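You operate a simulated robot arm through the tools that you are given. There is no shell and no other tool.

You run a simulated robot arm. Do the job below in one go: nothing can be reset, and whatever is moved stays where it is left.

JOB
Shut the air, vent the line, back off the knob, pull the plug.
Fine: in that order; knob at 0; the gauge shows nought before the plug moves; stand the plug in its cup. Set down upright: air plug.

Only the result counts: the job must be done as asked and must still hold three seconds after the hand-in. Knocking over, shifting, dropping, spilling or breaking anything else fails it.

ROBOT AND FRAMES
A 7-joint arm with a two-finger parallel gripper, fixed in place. Base frame: the origin is at the foot of the arm, x ahead of it, y to its left, z up. Readings come in mm, rad, newtons and seconds.
With the tool pointing down near the work surface it reaches from about 320 to 740 mm from the base axis. Its first joint turns from -2.007 to 2.007 rad. Payload 3.91 kg.
Tool frame: the origin (TCP) lies between the finger pads and is the grasp point; the fingertips stand 30 mm ahead of it; z points along the fingers, y is the line along which they close. Largest opening 110 mm; finger width 20, thickness 10; the body of the gripper, 48 by 112 mm, starts 55 mm behind the TCP.
Orientation is that of the tool frame in the base frame, as a unit quaternion [w, x, y, z]. With the fingers straight down and closing along the base's y, the tool's x points along the base's -x, its y along +y and its z along -z.

CONTROLS
- The arm moves only by the tool nudge_tool. Its argument "rows" is one flat list of numbers, 7 for each row, row after row: the shift along the tool's x, y, z in mm, then the turn, a rotation vector about the tool's x, y, z in rad, then the finger opening in mm, from 0 to 110. In form: [x, y, z, rx, ry, rz, fingers, x, y, z, rx, ry, rz, fingers, ...]. A call has 1 to 20 rows; each row shifts and turns the commanded pose from where the row before left it, along the tool's axes as they then stand. Rows are played at 5 a second. More than 50 mm and 0.15 rad between two rows, or a gripper value outside its range, and nothing of the call is played. A pose out of reach is approached as far as the arm can. The call stops where the force on the tool passes 40 N (or 10 N more than at its start, if that is more) or the arm is blocked; 0.2 s more then pass. Each finger travels about 108 mm/s and halts on what it meets, pressing with about 45 N; the grip force reading is that of the motor and also rises with nothing between the fingers. The clock runs only during rows and for 0.2 s after the last one: add rows that do not move to give the fingers time. The reply holds the time, the measured pose of the TCP, the force on the tool along the base axes, the opening and the grip force, in the units named above and with some noise, with the torque about the TCP (base axes, N m) and any sound that the robot's microphone picked up, and new pictures: "views" is both (left out), scene, wrist or none.
- Cameras (640 x 400 px; columns grow to the right, rows downward): "scene" is fixed at [398.7, 501.2, 1556.6]; the picture's right is [-1.00, 0.08, 0.00], its down [0.03, 0.37, -0.93] and it looks along [-0.07, -0.93, -0.37] (base axes); focal length 317 px, centre (320, 200). "wrist" rides on the gripper at [72, 17, -103] in the tool frame; the picture's right is [-0.23, 0.97, 0.00], its down [-0.76, -0.18, -0.62] and it looks along [-0.61, -0.14, 0.78] (tool axes); focal length 222 px, centre (320, 200). There is no depth. A picture from a camera that has moved, and an enlarged one, comes with that camera's place and axes in the base frame and with its lens.
- raise_lower(by): slides the trunk up (or, below 0, down) by that many mm; the arm rides with it, the base frame stays. It gives what a move gives, with no picture.
- close_up(camera, box): a new picture of the part [left, top, right, bottom] of that camera's present view, enlarged. No time passes.
- hand_in(): hands the job in; it is judged then, once.

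Places have to be worked out from the pictures, the camera data and where the tool is seen. Open the gripper and draw the arm clear of the work before you hand the job in, unless the task says otherwise.

The tools are called after "Call:" as a command line: name --argument value ..., lists and objects as JSON in quotes. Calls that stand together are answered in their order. nudge_tool: Moves the arm, as the interface text tells. Its arguments: {"type":"object","properties":{"rows":{"type":"array","items":{"type":"number"}},"views":{"type":"string","enum":["both","scene","wrist","none"]}},"required":["rows"]} The other tools are called the same way: raise_lower (by) slides the trunk up or down; close_up (camera, box) takes an enlarged picture of a part of a camera's view; hand_in () hands the job in.

At the start:

```text
t: 0.0
ee_pos: [187.0, -422.1, 1302.0]
ee_rot: [-0.001, 0.0, 1.0, 0.0]
contact_force: [0.3, 0.2, -0.4]
torque: [-0.01, 0.01, -0.01]
opening: 110.2
grasp_force: 0.1
trunk travel left (down, up): [-925.0, 65.0]
```

scene: 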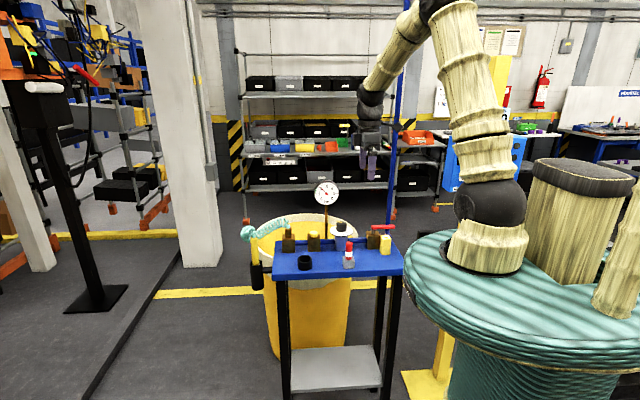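
wrist: 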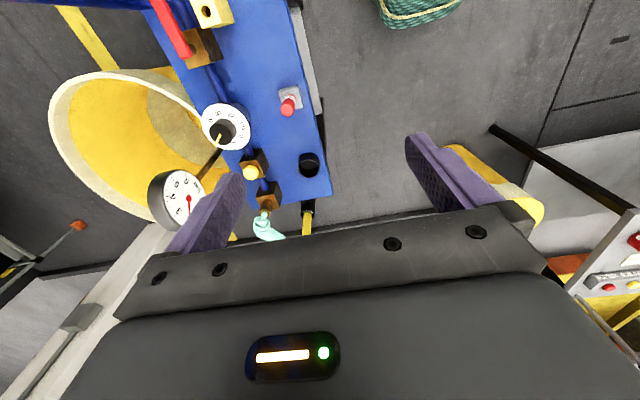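

I see a blue table with valve bodies, a gauge, a knob with dial, a red handle, a red button and a cup. I'll zoom in on both cameras before moving.

Call:
close_up --camera "scene" --box '[230, 170, 420, 290]'

Call:
close_up --camera "wrist" --box '[130, 0, 370, 250]'

```text
3.33 times, centred on (325, 230) of scene
camera zoom: at [398.7, 501.2, 1556.6], right [-1.0, 0.08, 0.0], down [0.03, 0.37, -0.93], along [-0.07, -0.93, -0.37], focal length 1058 px, centre (303, 100)
```

zoom: 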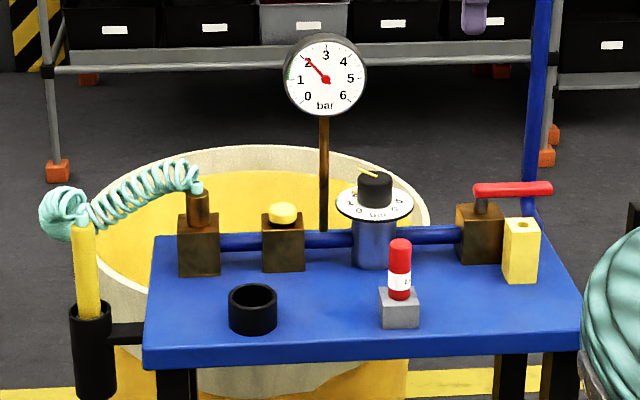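

```text
1.60 times, centred on (250, 125) of wrist
camera zoom: at [113.8, -405.4, 1405.6], right [0.23, 0.97, 0.0], down [0.76, -0.18, 0.62], along [0.61, -0.14, -0.78], focal length 355 px, centre (432, 320)
```

zoom: 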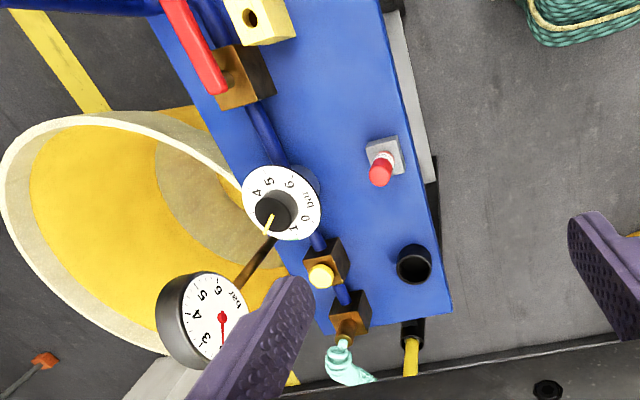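

The table appears to run along x, with its top near z≈898 and its near-left corner around (495,-456). I'll bring the wrist camera closer, still well above everything, to survey the parts.

Call:
nudge_tool --rows '[11.8, -15.8, 30, 0, 0, 0, 110, 11.8, -15.8, 30, 0, 0, 0, 110, 11.8, -15.8, 30, 0, 0, 0, 110, 11.8, -15.8, 30, 0, 0, 0, 110, 11.8, -15.8, 30, 0, 0, 0, 110]' --views "both"

```text
t: 1.2
ee_pos: [127.7, -502.6, 1154.1]
ee_rot: [0.0, 0.0, 1.0, -0.001]
contact_force: [-0.5, -0.3, -0.2]
torque: [0.01, 0.01, 0.03]
opening: 109.8
grasp_force: 0.0
trunk travel left (down, up): [-925.0, 65.0]
camera wrist: at [54.1, -486.5, 1257.0], right [0.23, 0.97, 0.0], down [0.76, -0.18, 0.62], along [0.61, -0.14, -0.78], focal length 222 px, centre (320, 200)
```

scene: 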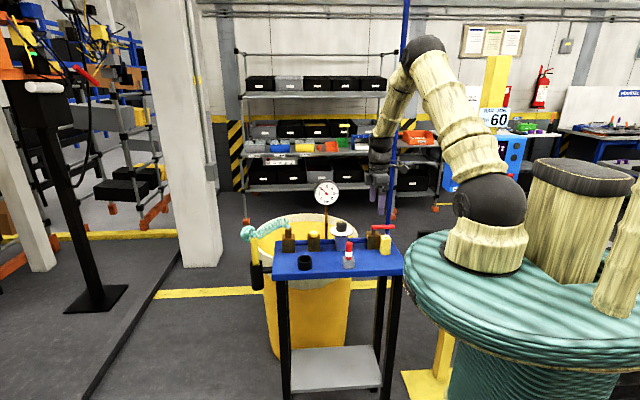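
wrist: 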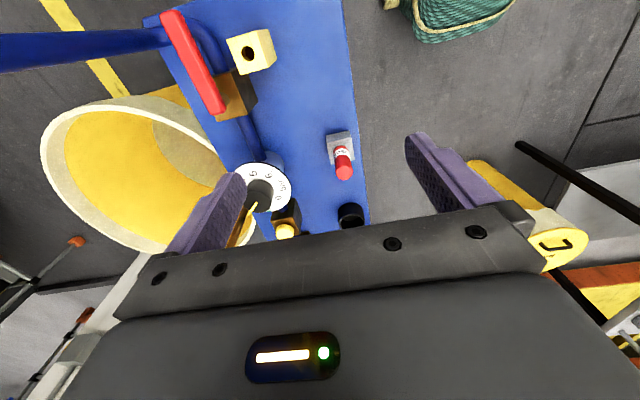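

The vertical blue supply pipe rises at the far (-x,-y) end by the valve, so I need to keep the arm clear of it. I'll zoom into the wrist view to make out the valve, yellow block, dial and button.

Call:
close_up --camera "wrist" --box '[140, 0, 380, 150]'

Call:
close_up --camera "wrist" --box '[220, 110, 380, 250]'

Call:
close_up --camera "scene" --box '[325, 210, 415, 275]'

Call:
close_up --camera "scene" --box '[230, 210, 330, 290]'

```text
2.67 times, centred on (260, 75) of wrist
camera zoom: at [54.1, -486.5, 1257.0], right [0.23, 0.97, 0.0], down [0.76, -0.18, 0.62], along [0.61, -0.14, -0.78], focal length 592 px, centre (480, 533)
```

zoom: 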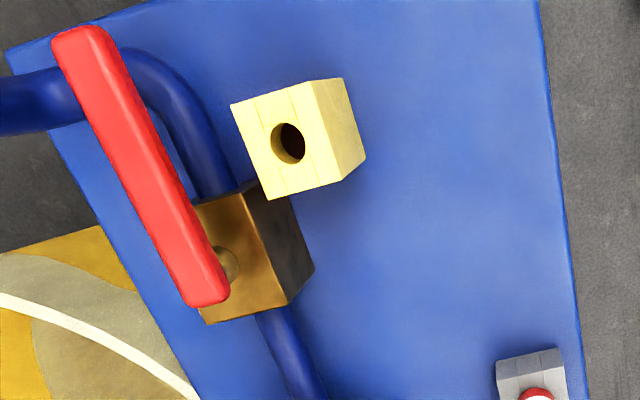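

```text
2.86 times, centred on (300, 180) of wrist
camera zoom: at [54.1, -486.5, 1257.0], right [0.23, 0.97, 0.0], down [0.76, -0.18, 0.62], along [0.61, -0.14, -0.78], focal length 635 px, centre (377, 257)
```

zoom: 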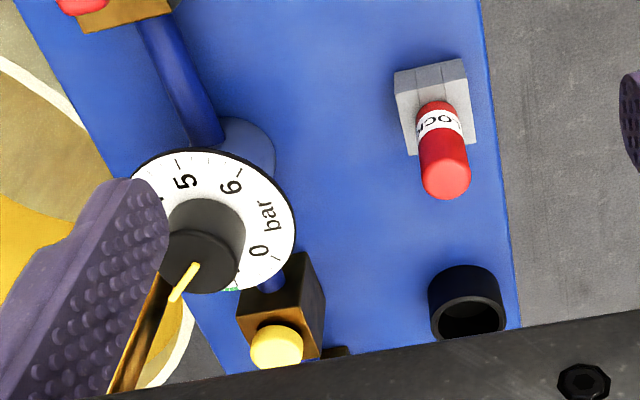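

```text
6.15 times, centred on (370, 242) of scene
camera zoom: at [398.7, 501.2, 1556.6], right [-1.0, 0.08, 0.0], down [0.03, 0.37, -0.93], along [-0.07, -0.93, -0.37], focal length 1952 px, centre (12, -62)
```

zoom: 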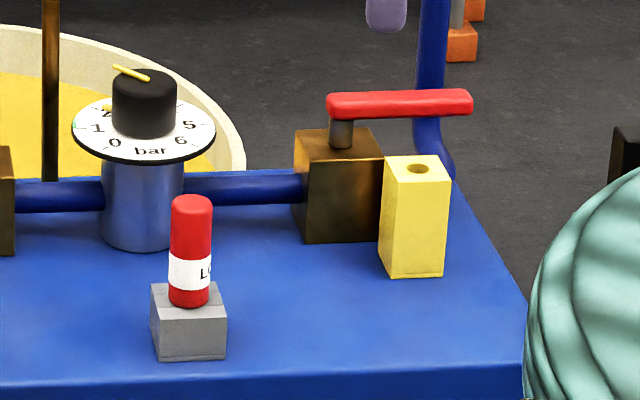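

```text
5.00 times, centred on (280, 250) of scene
camera zoom: at [398.7, 501.2, 1556.6], right [-1.0, 0.08, 0.0], down [0.03, 0.37, -0.93], along [-0.07, -0.93, -0.37], focal length 1586 px, centre (520, -50)
```

zoom: 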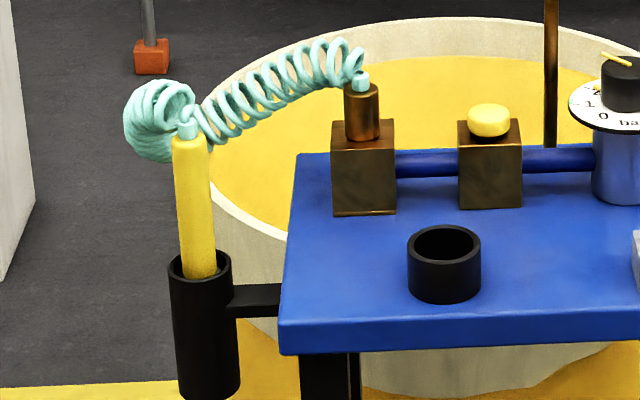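

The picture makes sense so far: red ball-valve lever open along the pipe (pivot ≈(99,-614,990), tip towards -x), dial knob ≈(228,-613), yellow vent button ≈(336,-617), plug ≈(437,-617), black cup ≈(376,-495). I'll zoom on the gripper in the scene view to calibrate that camera against a known tool pose.

Call:
close_up --camera "scene" --box '[340, 140, 430, 220]'

Call:
close_up --camera "scene" --box '[300, 175, 360, 250]'

```text
5.00 times, centred on (385, 180) of scene
camera zoom: at [398.7, 501.2, 1556.6], right [-1.0, 0.08, 0.0], down [0.03, 0.37, -0.93], along [-0.07, -0.93, -0.37], focal length 1586 px, centre (-5, 300)
```

zoom: 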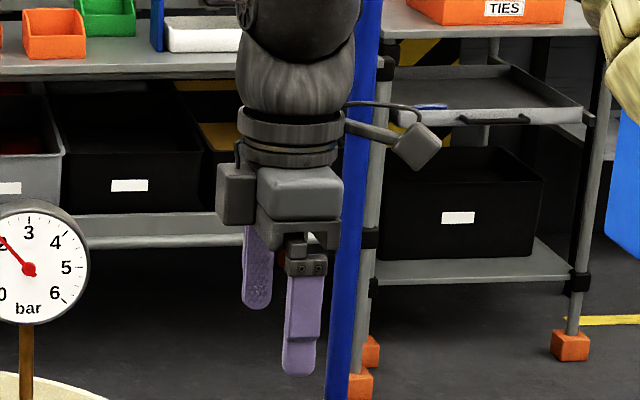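

```text
5.33 times, centred on (330, 212) of scene
camera zoom: at [398.7, 501.2, 1556.6], right [-1.0, 0.08, 0.0], down [0.03, 0.37, -0.93], along [-0.07, -0.93, -0.37], focal length 1692 px, centre (267, 133)
```

zoom: 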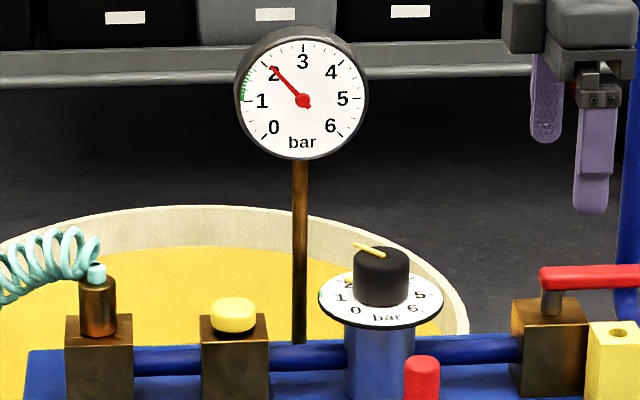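

Comparing known fingertip positions with the scene image shows a small offset (about +0.005 in u and +0.004 in v), while the wrist camera matches well. So I'll servo with the wrist camera. Next I move nearer the valve, to about (110,-560,1100), clear of the pipe, for a better look at the lever.

Call:
nudge_tool --rows '[8.85, -28.7, 27, 0, 0, 0, 110, 8.85, -28.7, 27, 0, 0, 0, 60, 0, 0, 0, 0, 0, 0, 40, 0, 0, 0, 0, 0, 0, 40]' --views "both"

Call:
close_up --camera "wrist" --box '[140, 0, 460, 200]'

Call:
close_up --camera "scene" --box '[325, 165, 415, 275]'

```text
t: 2.2
ee_pos: [109.9, -558.1, 1098.8]
ee_rot: [0.0, 0.0, 1.0, 0.0]
contact_force: [0.3, 0.8, -0.1]
torque: [0.01, 0.01, 0.01]
opening: 39.7
grasp_force: 0.0
trunk travel left (down, up): [-925.0, 65.0]
camera wrist: at [37.3, -541.8, 1201.6], right [0.23, 0.97, 0.0], down [0.76, -0.18, 0.62], along [0.61, -0.14, -0.78], focal length 222 px, centre (320, 200)
```

scene: 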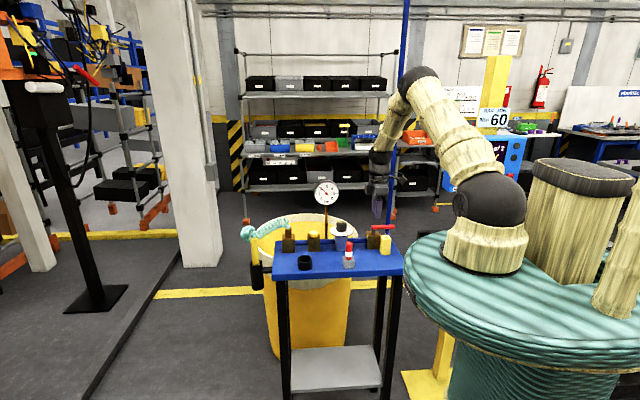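
wrist: 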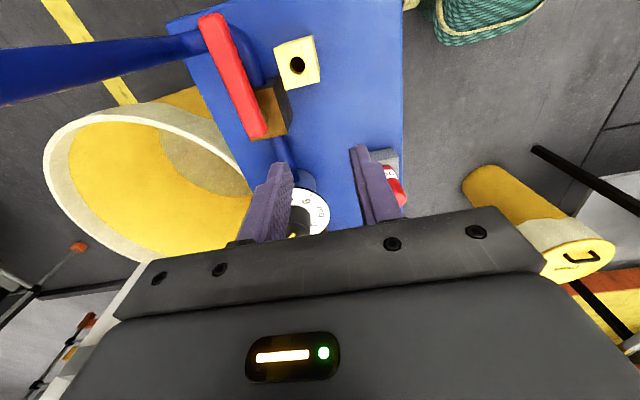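

```text
2.00 times, centred on (300, 100) of wrist
camera zoom: at [37.3, -541.8, 1201.6], right [0.23, 0.97, 0.0], down [0.76, -0.18, 0.62], along [0.61, -0.14, -0.78], focal length 444 px, centre (360, 400)
```

zoom: 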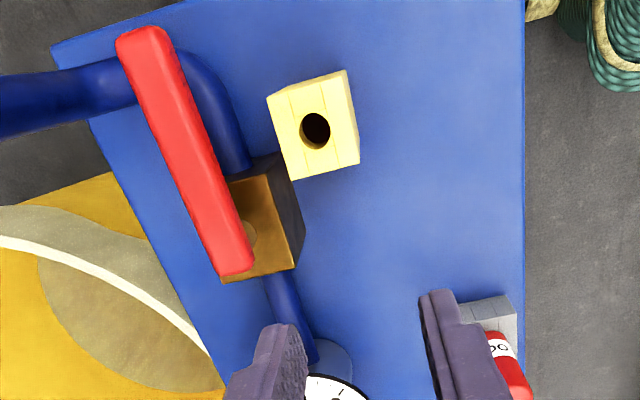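

```text
3.64 times, centred on (370, 220) of scene
camera zoom: at [398.7, 501.2, 1556.6], right [-1.0, 0.08, 0.0], down [0.03, 0.37, -0.93], along [-0.07, -0.93, -0.37], focal length 1154 px, centre (138, 127)
```

zoom: 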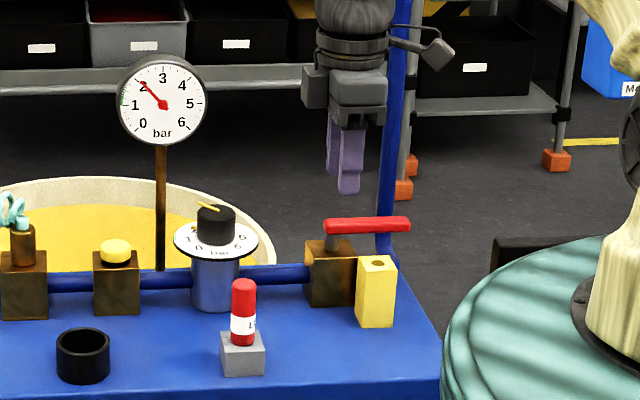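

From two wrist views the lever's top runs from (17,-616) to (107,-620) at z≈995. The yellow lock block's top is at (63,-569,966), so the lever must swing clockwise towards +y, away from the supply pipe at about (24,-665). I'll yaw the tool about 20° so the body clears the pipe and hover over the lever at (59,-618).

Call:
nudge_tool --rows '[0, 0, 0, 0, 0, -0.1167, 36, 0, 0, 0, 0, 0, -0.1167, 36, 0, 0, 0, 0, 0, -0.1167, 36, 22.8, -13, 0, 0, 0, 0, 36, 22.8, -13, 0, 0, 0, 0, 36, 22.8, -13, 0, 0, 0, 0, 36, 0, 0, 0, 0, 0, 0, 36]' --views "both"

Call:
close_up --camera "wrist" --box '[200, 20, 440, 220]'

Call:
close_up --camera "scene" --box '[345, 155, 425, 265]'

```text
t: 3.8
ee_pos: [60.1, -617.3, 1097.4]
ee_rot: [0.0, -0.174, 0.985, 0.0]
contact_force: [0.1, 0.1, 0.5]
torque: [-0.02, 0.02, -0.02]
opening: 36.0
grasp_force: 0.1
trunk travel left (down, up): [-925.0, 65.0]
camera wrist: at [-15.3, -627.1, 1200.5], right [-0.12, 0.99, 0.0], down [0.78, 0.09, 0.62], along [0.62, 0.08, -0.78], focal length 222 px, centre (320, 200)
```

scene: 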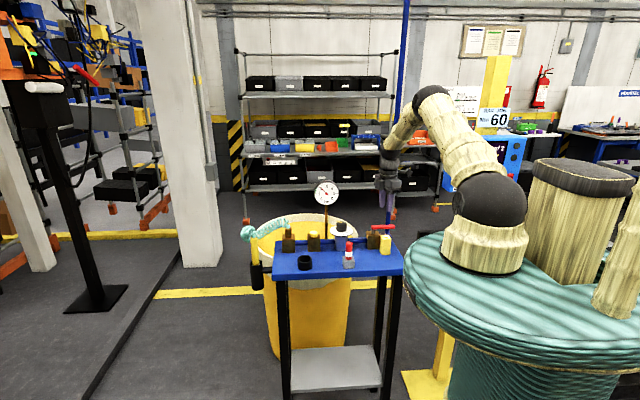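
wrist: 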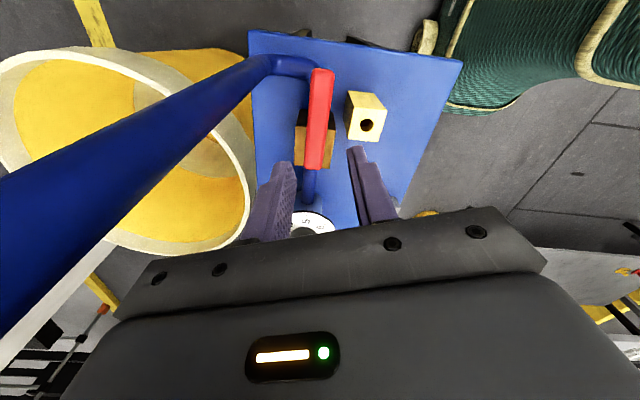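

```text
2.00 times, centred on (320, 120) of wrist
camera zoom: at [-15.3, -627.1, 1200.5], right [-0.12, 0.99, 0.0], down [0.78, 0.09, 0.62], along [0.62, 0.08, -0.78], focal length 444 px, centre (320, 360)
```

zoom: 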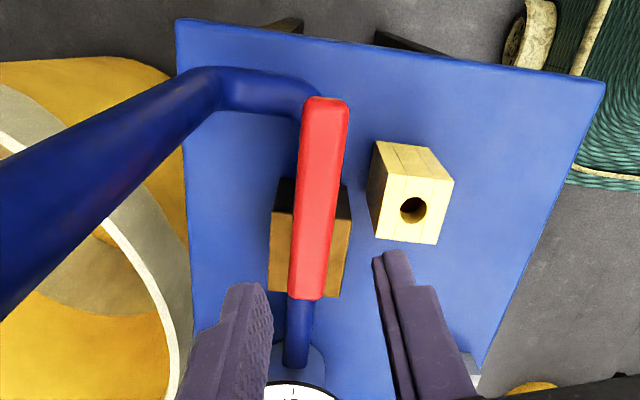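

```text
3.64 times, centred on (385, 210) of scene
camera zoom: at [398.7, 501.2, 1556.6], right [-1.0, 0.08, 0.0], down [0.03, 0.37, -0.93], along [-0.07, -0.93, -0.37], focal length 1154 px, centre (84, 164)
```

zoom: 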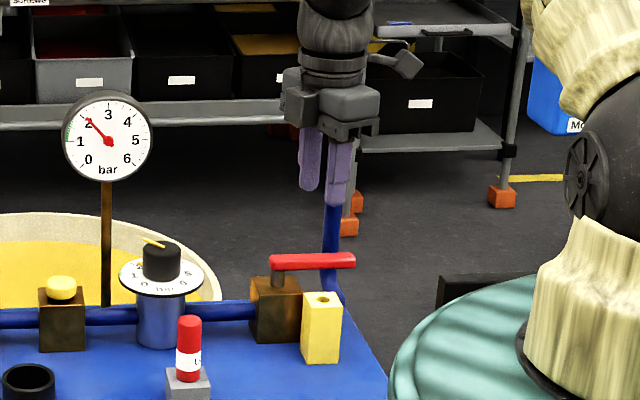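

The tool axis is centred over the lever, and the pipe is now placed at (24,-680), so clearance is good. I'll descend about 89 mm so the fingers straddle the lever with the tips at z≈978, above the lock block at 966.

Call:
nudge_tool --rows '[0, 0, 25, 0, 0, 0, 36, 0, 0, 25, 0, 0, 0, 36, 0, 0, 20, 0, 0, 0, 36, 0, 0, 19, 0, 0, 0, 36, 0, 0, 0, 0, 0, 0, 36]' --views "both"

Call:
close_up --camera "wrist" --box '[200, 20, 440, 220]'

Call:
close_up --camera "scene" --box '[345, 175, 425, 265]'

```text
t: 5.0
ee_pos: [60.0, -618.6, 1008.3]
ee_rot: [-0.001, -0.174, 0.985, 0.0]
contact_force: [0.8, -0.8, -0.5]
torque: [-0.03, 0.01, -0.03]
opening: 36.0
grasp_force: 0.0
trunk travel left (down, up): [-925.0, 65.0]
camera wrist: at [-14.2, -628.5, 1111.9], right [-0.12, 0.99, 0.0], down [0.78, 0.09, 0.62], along [0.62, 0.07, -0.78], focal length 222 px, centre (320, 200)
```

scene: 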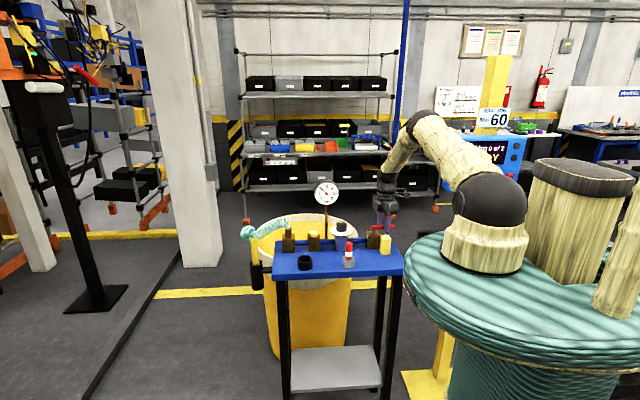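
wrist: 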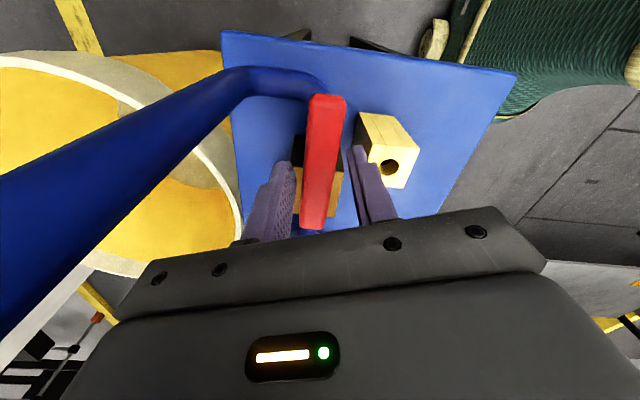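

```text
2.00 times, centred on (320, 120) of wrist
camera zoom: at [-14.2, -628.5, 1111.9], right [-0.12, 0.99, 0.0], down [0.78, 0.09, 0.62], along [0.62, 0.07, -0.78], focal length 444 px, centre (320, 360)
```

zoom: 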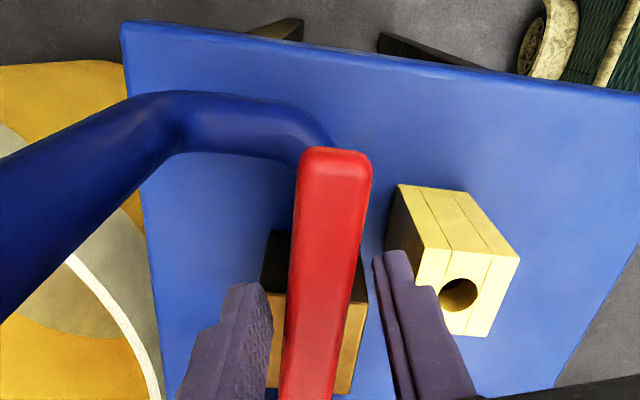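

```text
4.44 times, centred on (385, 220) of scene
camera zoom: at [398.7, 501.2, 1556.6], right [-1.0, 0.08, 0.0], down [0.03, 0.37, -0.93], along [-0.07, -0.93, -0.37], focal length 1410 px, centre (31, 111)
```

zoom: 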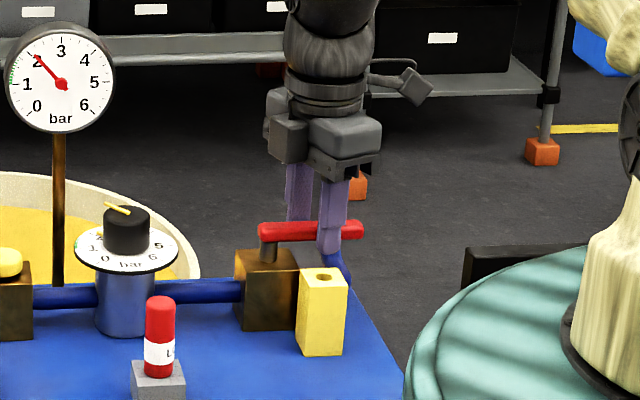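

The fingers straddle the lever with no contact. Now I sweep clockwise about the pivot (98,-618.5), yawing along with it; first half of the arc.

Call:
nudge_tool --rows '[-4.73, 9.91, 0, 0, 0, 0.149, 36, -2.6, 4.33, 0, 0, 0, 0.149, 36, -2.53, 4.39, 0, 0, 0, 0.149, 36, -2.45, 4.43, 0, 0, 0, 0.149, 36, -2.37, 4.5, 0, 0, 0, 0.149, 36, -2.29, 4.53, 0, 0, 0, 0.149, 36]' --views "both"

Call:
close_up --camera "scene" --box '[345, 175, 425, 265]'

```text
t: 6.4
ee_pos: [74.6, -587.9, 1008.9]
ee_rot: [0.0, 0.272, 0.962, 0.0]
contact_force: [-2.2, -3.7, 0.7]
torque: [-0.07, 0.12, -0.08]
opening: 38.3
grasp_force: 1.9
trunk travel left (down, up): [-925.0, 65.0]
camera wrist: at [20.7, -535.9, 1112.4], right [0.7, 0.71, 0.0], down [0.56, -0.55, 0.62], along [0.44, -0.44, -0.78], focal length 222 px, centre (320, 200)
```

scene: 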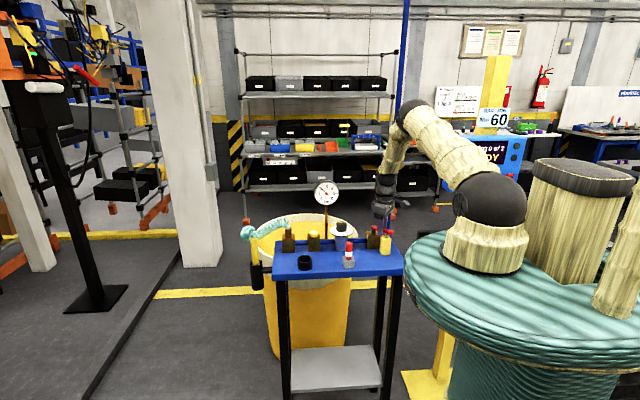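
wrist: 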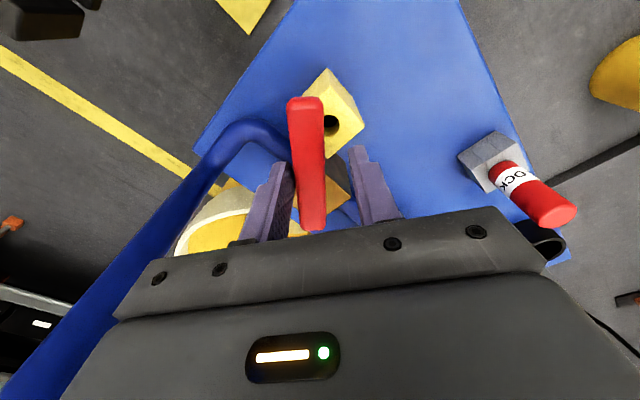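

```text
4.44 times, centred on (385, 220) of scene
camera zoom: at [398.7, 501.2, 1556.6], right [-1.0, 0.08, 0.0], down [0.03, 0.37, -0.93], along [-0.07, -0.93, -0.37], focal length 1410 px, centre (31, 111)
```

zoom: 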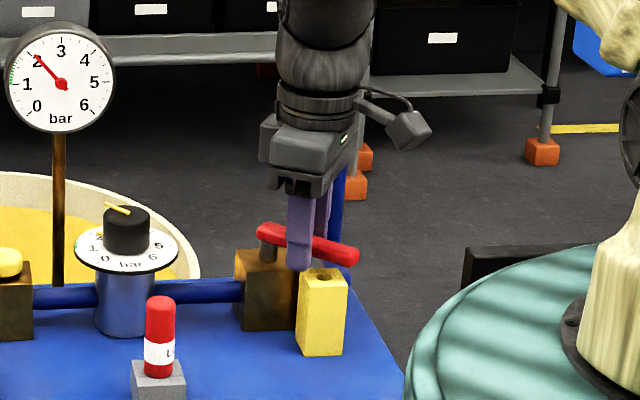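

The lever is turning freely (about 4 N) towards +y. I'll play the second half of the arc.

Call:
nudge_tool --rows '[-2.22, 4.58, 0, 0, 0, 0.149, 36, -2.13, 4.63, 0, 0, 0, 0.149, 36, -2.04, 4.68, 0, 0, 0, 0.149, 36, -1.96, 4.73, 0, 0, 0, 0.149, 36, -1.87, 4.77, 0, 0, 0, 0.149, 36, -1.79, 4.81, 0, 0, 0, 0.149, 36, -1.7, 4.86, 0, 0, 0, 0.149, 36]' --views "both"

Call:
close_up --camera "scene" --box '[345, 175, 425, 265]'

Call:
close_up --camera "wrist" --box '[200, 20, 440, 220]'

```text
t: 8.0
ee_pos: [108.5, -580.6, 1008.5]
ee_rot: [0.0, 0.714, 0.701, 0.0]
contact_force: [-2.5, -0.2, 0.8]
torque: [0.01, 0.05, 0.02]
opening: 37.2
grasp_force: 0.5
trunk travel left (down, up): [-925.0, 65.0]
camera wrist: at [125.8, -509.0, 1112.6], right [0.97, -0.25, 0.0], down [-0.19, -0.76, 0.62], along [-0.15, -0.6, -0.78], focal length 222 px, centre (320, 200)
```

scene: 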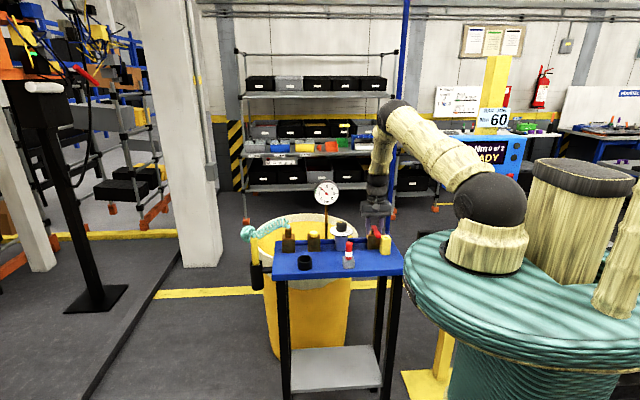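
wrist: 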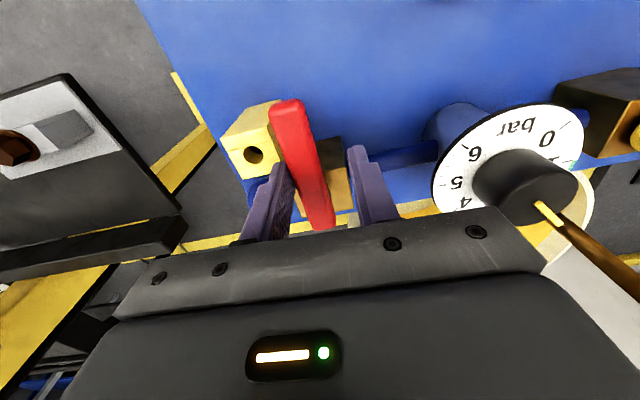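

```text
4.44 times, centred on (385, 220) of scene
camera zoom: at [398.7, 501.2, 1556.6], right [-1.0, 0.08, 0.0], down [0.03, 0.37, -0.93], along [-0.07, -0.93, -0.37], focal length 1410 px, centre (31, 111)
```

zoom: 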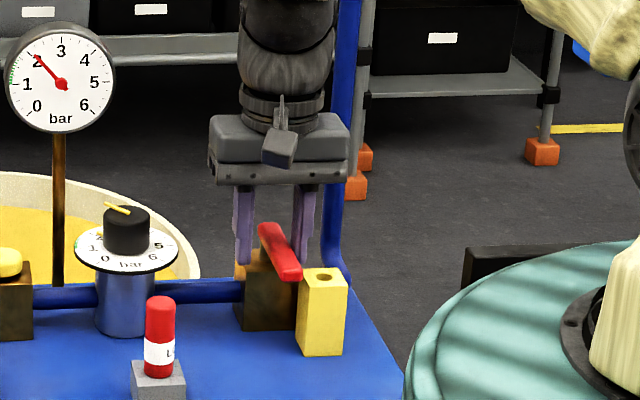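

```text
2.00 times, centred on (320, 120) of wrist
camera zoom: at [125.8, -509.0, 1112.6], right [0.97, -0.25, 0.0], down [-0.19, -0.76, 0.62], along [-0.15, -0.6, -0.78], focal length 444 px, centre (320, 360)
```

zoom: 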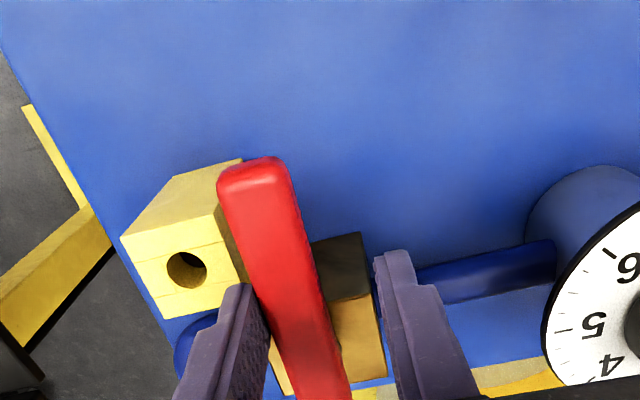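

The lever now points straight at +y, perpendicular to the pipe, which should be fully closed. I'll push 2 mm further to feel for the end stop.

Call:
nudge_tool --rows '[0, 1, 0, 0, 0, 0, 36, 0, 1, 0, 0, 0, 0, 36, 0, 0, 0, 0, 0, 0, 36]' --views "none"

```text
t: 8.8
ee_pos: [110.4, -581.0, 1010.0]
ee_rot: [0.0, 0.713, 0.701, 0.0]
contact_force: [-5.5, 1.0, -1.8]
torque: [-0.01, 0.05, 0.03]
opening: 38.7
grasp_force: 2.5
trunk travel left (down, up): [-925.0, 65.0]
```

Force went up to 5.5 N, but the finger is giving slightly. I'll push 2 mm more to tell a stop from friction.

Call:
nudge_tool --rows '[0, 1, 0, 0, 0, 0, 36, 0, 1, 0, 0, 0, 0, 36, 0, 0, 0, 0, 0, 0, 36]' --views "wrist"

Call:
close_up --camera "wrist" --box '[200, 20, 440, 220]'

Call:
close_up --camera "scene" --box '[365, 205, 405, 255]'

```text
t: 9.6
ee_pos: [110.3, -580.2, 1009.5]
ee_rot: [0.0, 0.714, 0.701, 0.0]
contact_force: [-11.2, 1.1, -2.5]
torque: [0.11, 0.19, 0.09]
opening: 41.5
grasp_force: 5.7
trunk travel left (down, up): [-925.0, 65.0]
camera wrist: at [128.1, -509.2, 1113.1], right [0.97, -0.24, 0.0], down [-0.19, -0.76, 0.62], along [-0.15, -0.6, -0.78], focal length 222 px, centre (320, 200)
```

wrist: 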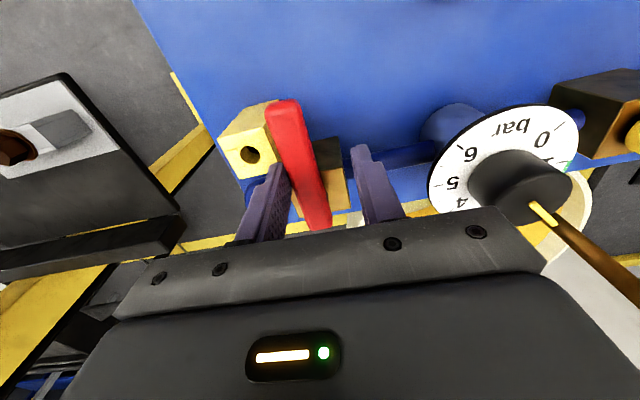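

```text
2.00 times, centred on (320, 120) of wrist
camera zoom: at [128.1, -509.2, 1113.1], right [0.97, -0.24, 0.0], down [-0.19, -0.76, 0.62], along [-0.15, -0.6, -0.78], focal length 444 px, centre (320, 360)
```

zoom: 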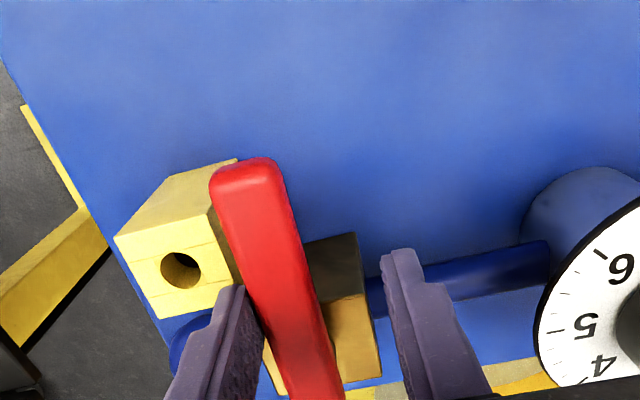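

```text
8.00 times, centred on (385, 230) of scene
camera zoom: at [398.7, 501.2, 1556.6], right [-1.0, 0.08, 0.0], down [0.03, 0.37, -0.93], along [-0.07, -0.93, -0.37], focal length 2538 px, centre (-200, -40)
```

zoom: 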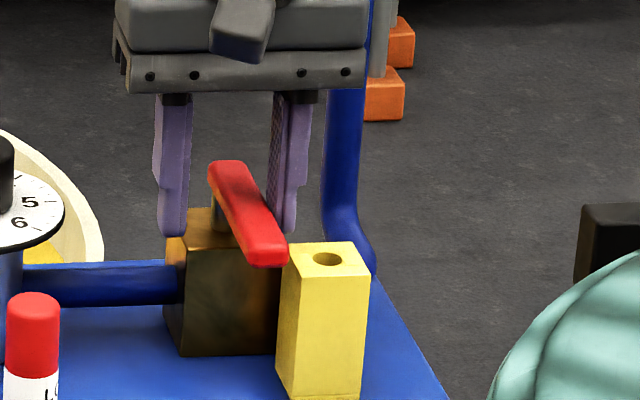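

The lever is on its end stop: pushing further only opened the finger and the arm didn't advance. I'll centre the fingers off the lever and lift straight up.

Call:
nudge_tool --rows '[0, -6, 0, 0, 0, 0, 38, 0, -6, 0, 0, 0, 0, 40, 0, 0, -20, 0, 0, 0, 40, 0, 0, -35, 0, 0, 0, 40, 0, 0, -45, 0, 0, 0, 40, 0, 0, 0, 0, 0, 0, 40]' --views "both"

Call:
close_up --camera "scene" --box '[300, 165, 410, 265]'

Call:
close_up --camera "wrist" --box '[200, 0, 600, 230]'

```text
t: 11.0
ee_pos: [101.4, -580.9, 1108.9]
ee_rot: [-0.001, 0.714, 0.7, 0.001]
contact_force: [-0.1, 0.3, -0.9]
torque: [0.02, -0.02, 0.0]
opening: 40.1
grasp_force: 0.0
trunk travel left (down, up): [-925.0, 65.0]
camera wrist: at [118.8, -509.5, 1212.5], right [0.97, -0.24, 0.0], down [-0.19, -0.76, 0.62], along [-0.15, -0.6, -0.78], focal length 222 px, centre (320, 200)
```

scene: 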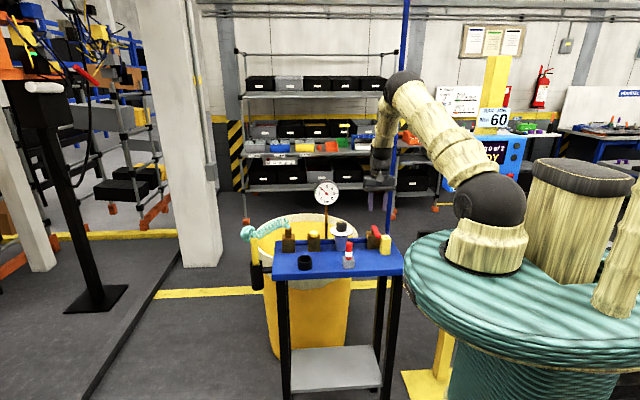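
wrist: 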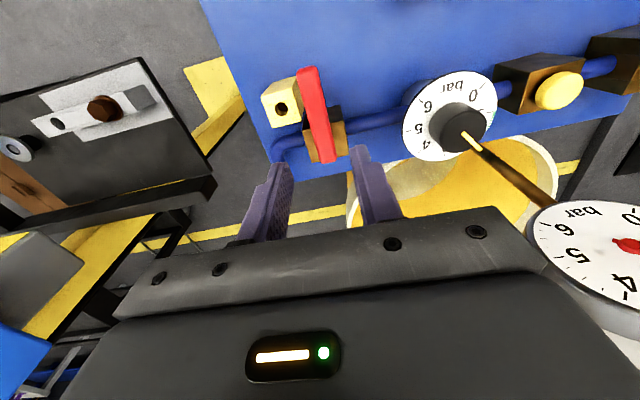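

```text
4.00 times, centred on (355, 215) of scene
camera zoom: at [398.7, 501.2, 1556.6], right [-1.0, 0.08, 0.0], down [0.03, 0.37, -0.93], along [-0.07, -0.93, -0.37], focal length 1269 px, centre (180, 140)
```

zoom: 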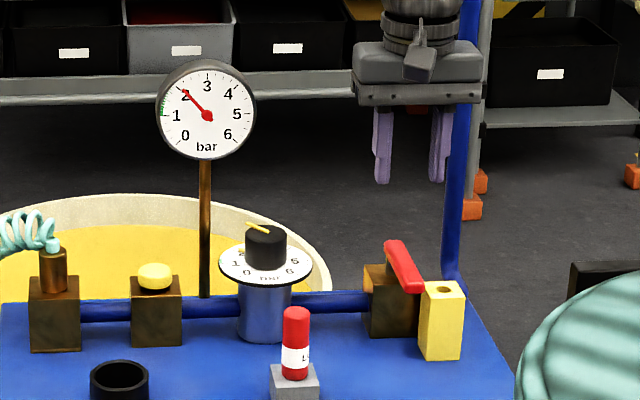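

```text
1.60 times, centred on (400, 115) of wrist
camera zoom: at [118.8, -509.5, 1212.5], right [0.97, -0.24, 0.0], down [-0.19, -0.76, 0.62], along [-0.15, -0.6, -0.78], focal length 355 px, centre (192, 336)
```

zoom: 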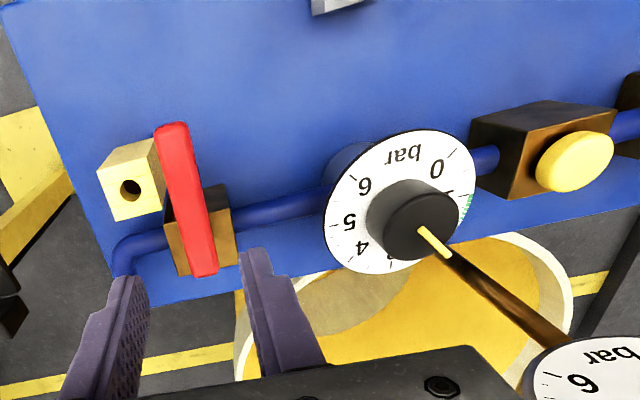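

The lever stays shut. The gauge sits at about (283,-669,1118), so I keep the hand in front of it (y > -640). I'll fly along in front, fingers closed, to a hover near the yellow vent button at about (336,-617).

Call:
nudge_tool --rows '[-2.4, 39.5, -1, 0, 0, 0, 40, -2.4, 39.5, -1, 0, 0, 0, 20, -2.4, 39.5, -1, 0, 0, 0, 0, -2.4, 39.5, -1, 0, 0, 0, 0, -2.4, 39.5, -1, 0, 0, 0, 0, -2.4, 39.5, -1, 0, 0, 0, 0, 0, 0, 0, 0, 0, 0, 0]' --views "both"

Call:
close_up --camera "wrist" --box '[160, 0, 480, 230]'

Call:
close_up --camera "scene" --box '[260, 155, 370, 265]'

```text
t: 12.6
ee_pos: [337.0, -599.0, 1114.3]
ee_rot: [0.0, 0.714, 0.701, 0.001]
contact_force: [-0.4, 0.3, -0.1]
torque: [0.01, 0.0, 0.0]
opening: 0.1
grasp_force: 37.9
trunk travel left (down, up): [-925.0, 65.0]
camera wrist: at [353.9, -527.5, 1217.9], right [0.97, -0.24, 0.0], down [-0.19, -0.76, 0.62], along [-0.15, -0.6, -0.78], focal length 222 px, centre (320, 200)
```

scene: 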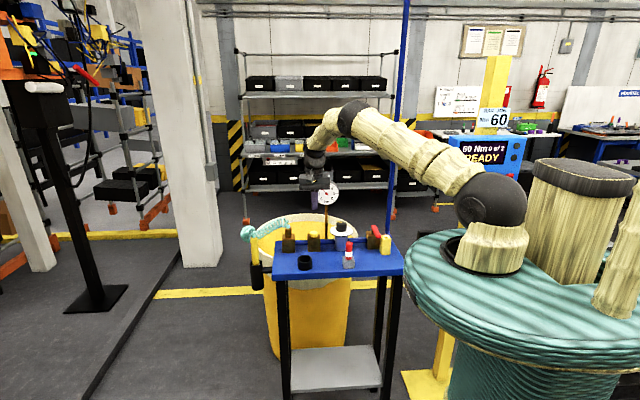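
wrist: 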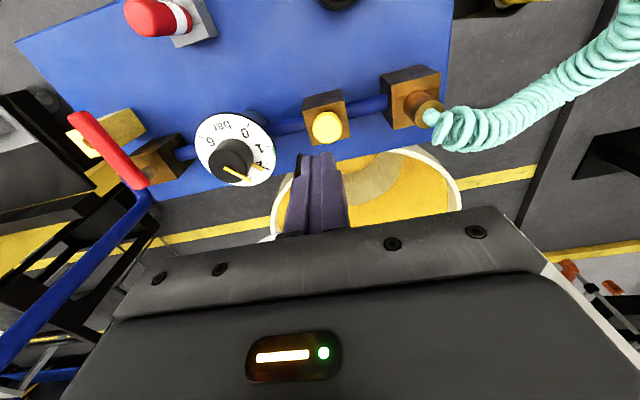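

```text
1.74 times, centred on (320, 115) of wrist
camera zoom: at [353.9, -527.5, 1217.9], right [0.97, -0.24, 0.0], down [-0.19, -0.76, 0.62], along [-0.15, -0.6, -0.78], focal length 386 px, centre (320, 348)
```

zoom: 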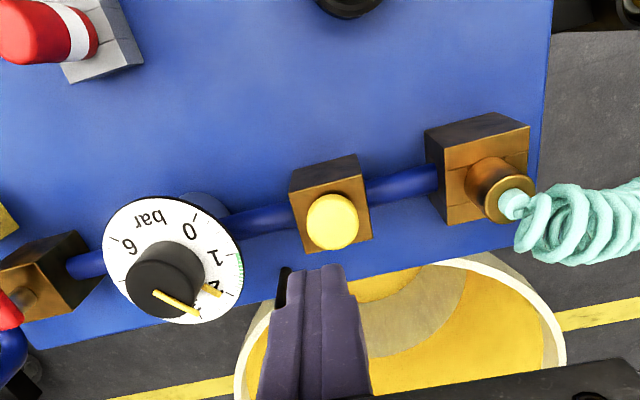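

```text
3.64 times, centred on (315, 210) of scene
camera zoom: at [398.7, 501.2, 1556.6], right [-1.0, 0.08, 0.0], down [0.03, 0.37, -0.93], along [-0.07, -0.93, -0.37], focal length 1154 px, centre (338, 164)
```

zoom: 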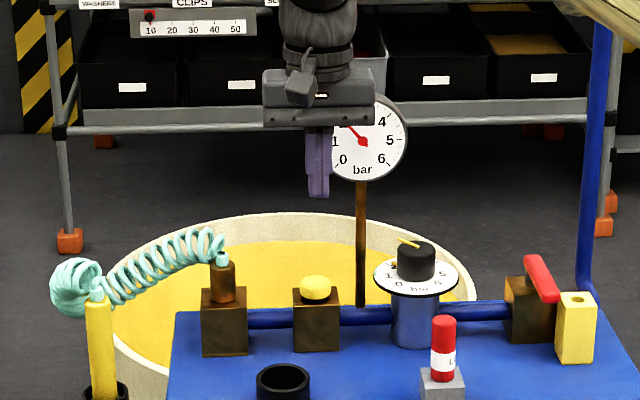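

Triangulated: the vent button's centre is at (339,-620,969) and the dial's centre at (230,-617,980). I'll tilt the hand 0.2 rad so its upper part leans away from the gauge, then approach the button along the tool axis, stopping short of it.

Call:
nudge_tool --rows '[0, 0, 0, 0, -0.1, 0, 0, 0, 0, 0, 0, -0.1, 0, 0, 0, 0.6, 24, 0, 0, 0, 0, 0, 0.6, 24, 0, 0, 0, 0, 0, 0.6, 24, 0, 0, 0, 0, 0, 0.6, 18, 0, 0, 0, 0, 0, 0, 0, 0, 0, 0, 0]' --views "both"

Call:
close_up --camera "wrist" --box '[200, 40, 440, 220]'

Call:
close_up --camera "scene" --box '[270, 165, 360, 255]'

```text
t: 14.2
ee_pos: [340.8, -616.3, 1028.0]
ee_rot: [0.07, 0.71, 0.697, -0.071]
contact_force: [0.7, 0.6, -0.8]
torque: [0.03, -0.01, -0.02]
opening: 0.1
grasp_force: 37.4
trunk travel left (down, up): [-925.0, 65.0]
camera wrist: at [357.3, -525.9, 1115.2], right [0.97, -0.24, 0.05], down [-0.19, -0.62, 0.76], along [-0.15, -0.75, -0.65], focal length 222 px, centre (320, 200)
```

scene: 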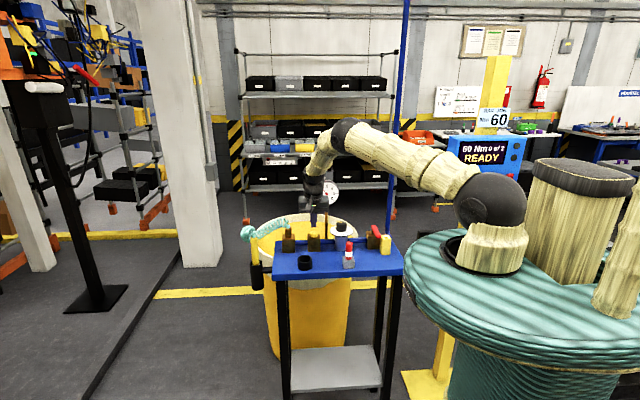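
wrist: 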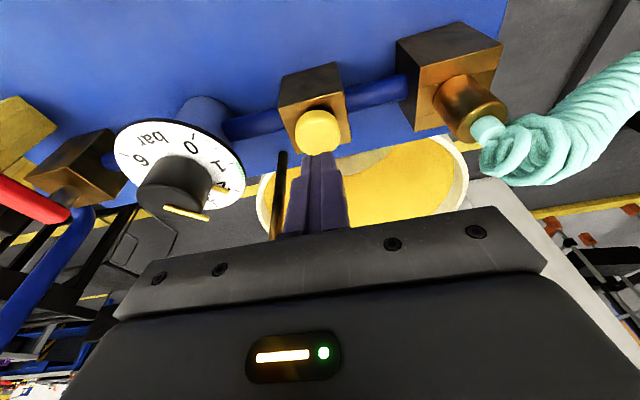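

```text
2.22 times, centred on (320, 130) of wrist
camera zoom: at [357.3, -525.9, 1115.2], right [0.97, -0.24, 0.05], down [-0.19, -0.62, 0.76], along [-0.15, -0.75, -0.65], focal length 494 px, centre (320, 356)
```

zoom: 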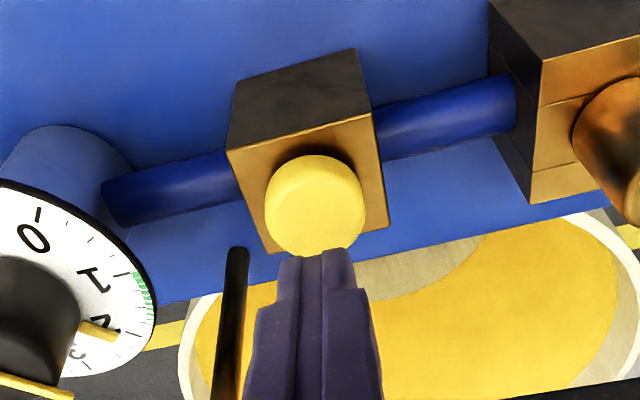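

```text
4.44 times, centred on (315, 210) of scene
camera zoom: at [398.7, 501.2, 1556.6], right [-1.0, 0.08, 0.0], down [0.03, 0.37, -0.93], along [-0.07, -0.93, -0.37], focal length 1410 px, centre (342, 156)
```

zoom: 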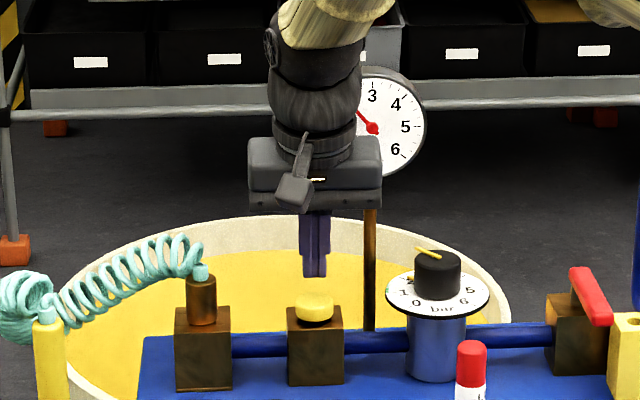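

The closed fingertips are lined up just above the button, slightly −y as intended for the tilted tip. I descend to contact and press in 2 mm steps.

Call:
nudge_tool --rows '[3.25, 0, 8.5, 0, 0, 0, 0, 3.25, 0, 8.5, 0, 0, 0, 0, 0.4, 0, 1.96, 0, 0, 0, 0, 0.4, 0, 1.96, 0, 0, 0, 0, 0.4, 0, 1.96, 0, 0, 0, 0, 0.4, 0, 1.96, 0, 0, 0, 0]' --views "both"

Call:
close_up --camera "scene" --box '[270, 165, 360, 255]'

Call:
close_up --camera "wrist" --box '[200, 40, 440, 220]'

```text
t: 15.6
ee_pos: [340.8, -614.1, 1002.3]
ee_rot: [0.071, 0.71, 0.697, -0.072]
contact_force: [0.0, -1.5, 6.3]
torque: [-0.03, -0.01, 0.01]
opening: 0.1
grasp_force: 38.0
trunk travel left (down, up): [-925.0, 65.0]
heard: click
camera wrist: at [357.5, -522.7, 1089.0], right [0.97, -0.24, 0.05], down [-0.19, -0.62, 0.76], along [-0.15, -0.75, -0.64], focal length 222 px, centre (320, 200)
```

scene: 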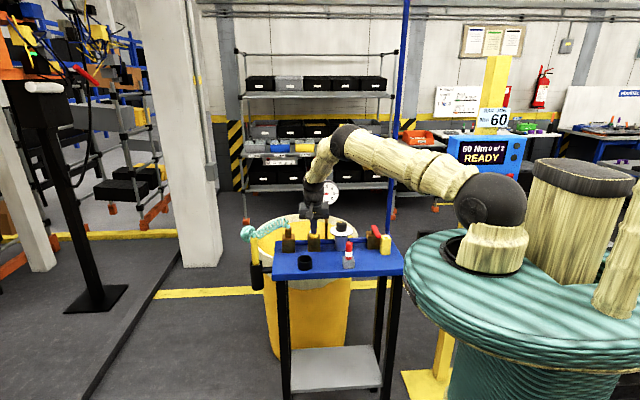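
wrist: 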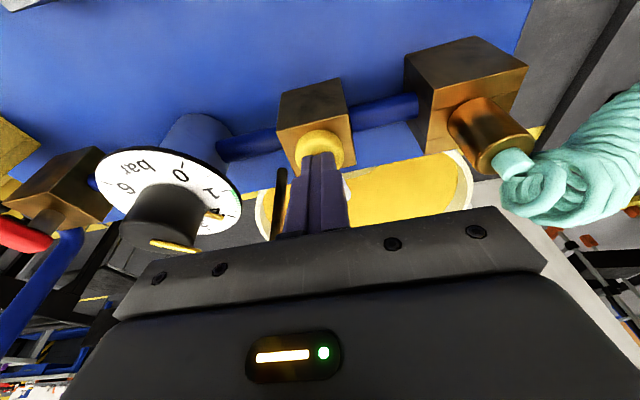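

```text
4.44 times, centred on (315, 210) of scene
camera zoom: at [398.7, 501.2, 1556.6], right [-1.0, 0.08, 0.0], down [0.03, 0.37, -0.93], along [-0.07, -0.93, -0.37], focal length 1410 px, centre (342, 156)
```

zoom: 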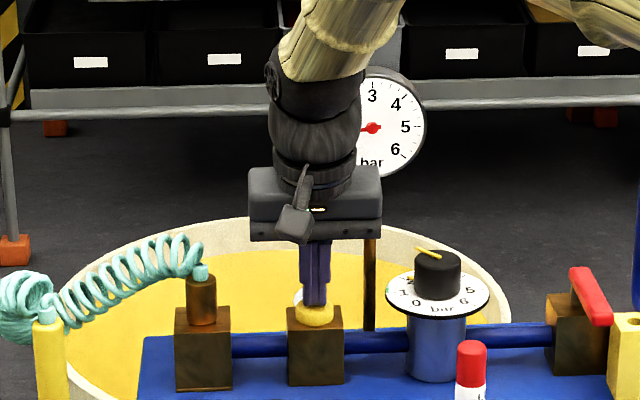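

```text
2.22 times, centred on (320, 130) of wrist
camera zoom: at [357.5, -522.7, 1089.0], right [0.97, -0.24, 0.05], down [-0.19, -0.62, 0.76], along [-0.15, -0.75, -0.64], focal length 494 px, centre (320, 356)
```

zoom: 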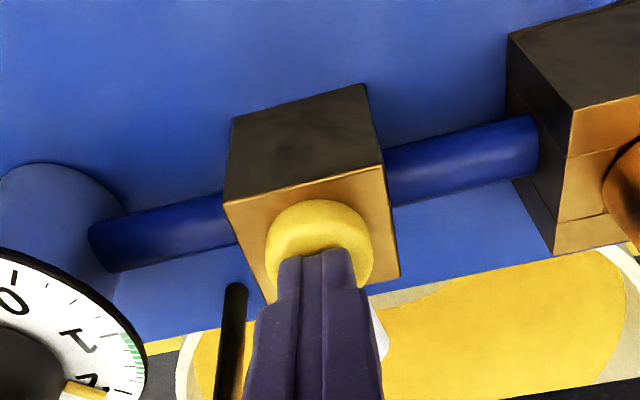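

There was a click, and the needle is already falling, now near 1. I hold the button down for about 4 s while the line vents.

Call:
nudge_tool --rows '[0, 0, 0, 0, 0, 0, 0, 0, 0, 0, 0, 0, 0, 0, 0, 0, 0, 0, 0, 0, 0, 0, 0, 0, 0, 0, 0, 0, 0, 0, 0, 0, 0, 0, 0, 0, 0, 0, 0, 0, 0, 0, 0, 0, 0, 0, 0, 0, 0, 0, 0, 0, 0, 0, 0, 0, 0, 0, 0, 0, 0, 0, 0, 0, 0, 0, 0, 0, 0, 0, 0, 0, 0, 0, 0, 0, 0, 0, 0, 0, 0, 0, 0, 0, 0, 0, 0, 0, 0, 0, 0, 0, 0, 0, 0, 0, 0, 0, 0, 0, 0, 0, 0, 0, 0, 0, 0, 0, 0, 0, 0, 0, 0, 0, 0, 0, 0, 0, 0, 0, 0, 0, 0, 0, 0, 0, 0, 0, 0, 0, 0, 0, 0, 0, 0, 0, 0, 0, 0, 0]' --views "scene"

Call:
close_up --camera "scene" --box '[300, 170, 350, 220]'

```text
t: 19.8
ee_pos: [340.6, -612.0, 1000.7]
ee_rot: [0.07, 0.709, 0.698, -0.071]
contact_force: [0.6, -4.0, 9.6]
torque: [-0.06, -0.01, -0.01]
opening: 0.0
grasp_force: 37.5
trunk travel left (down, up): [-925.0, 65.0]
```

scene: 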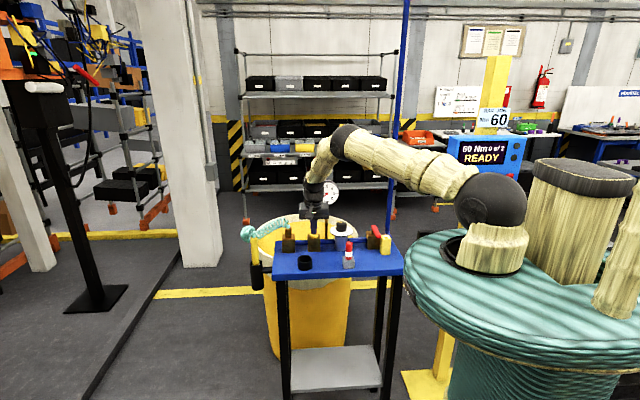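

```text
8.00 times, centred on (325, 195) of scene
camera zoom: at [398.7, 501.2, 1556.6], right [-1.0, 0.08, 0.0], down [0.03, 0.37, -0.93], along [-0.07, -0.93, -0.37], focal length 2538 px, centre (280, 240)
```

zoom: 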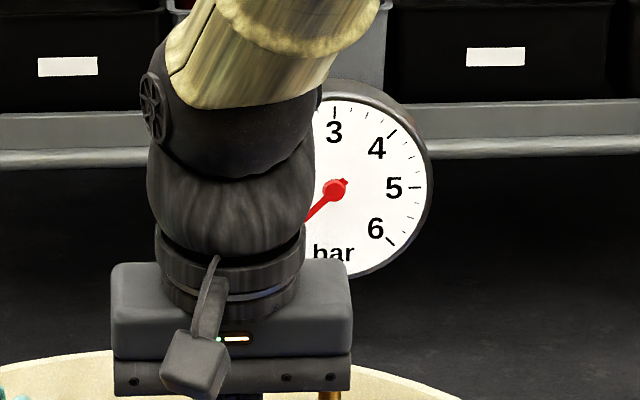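

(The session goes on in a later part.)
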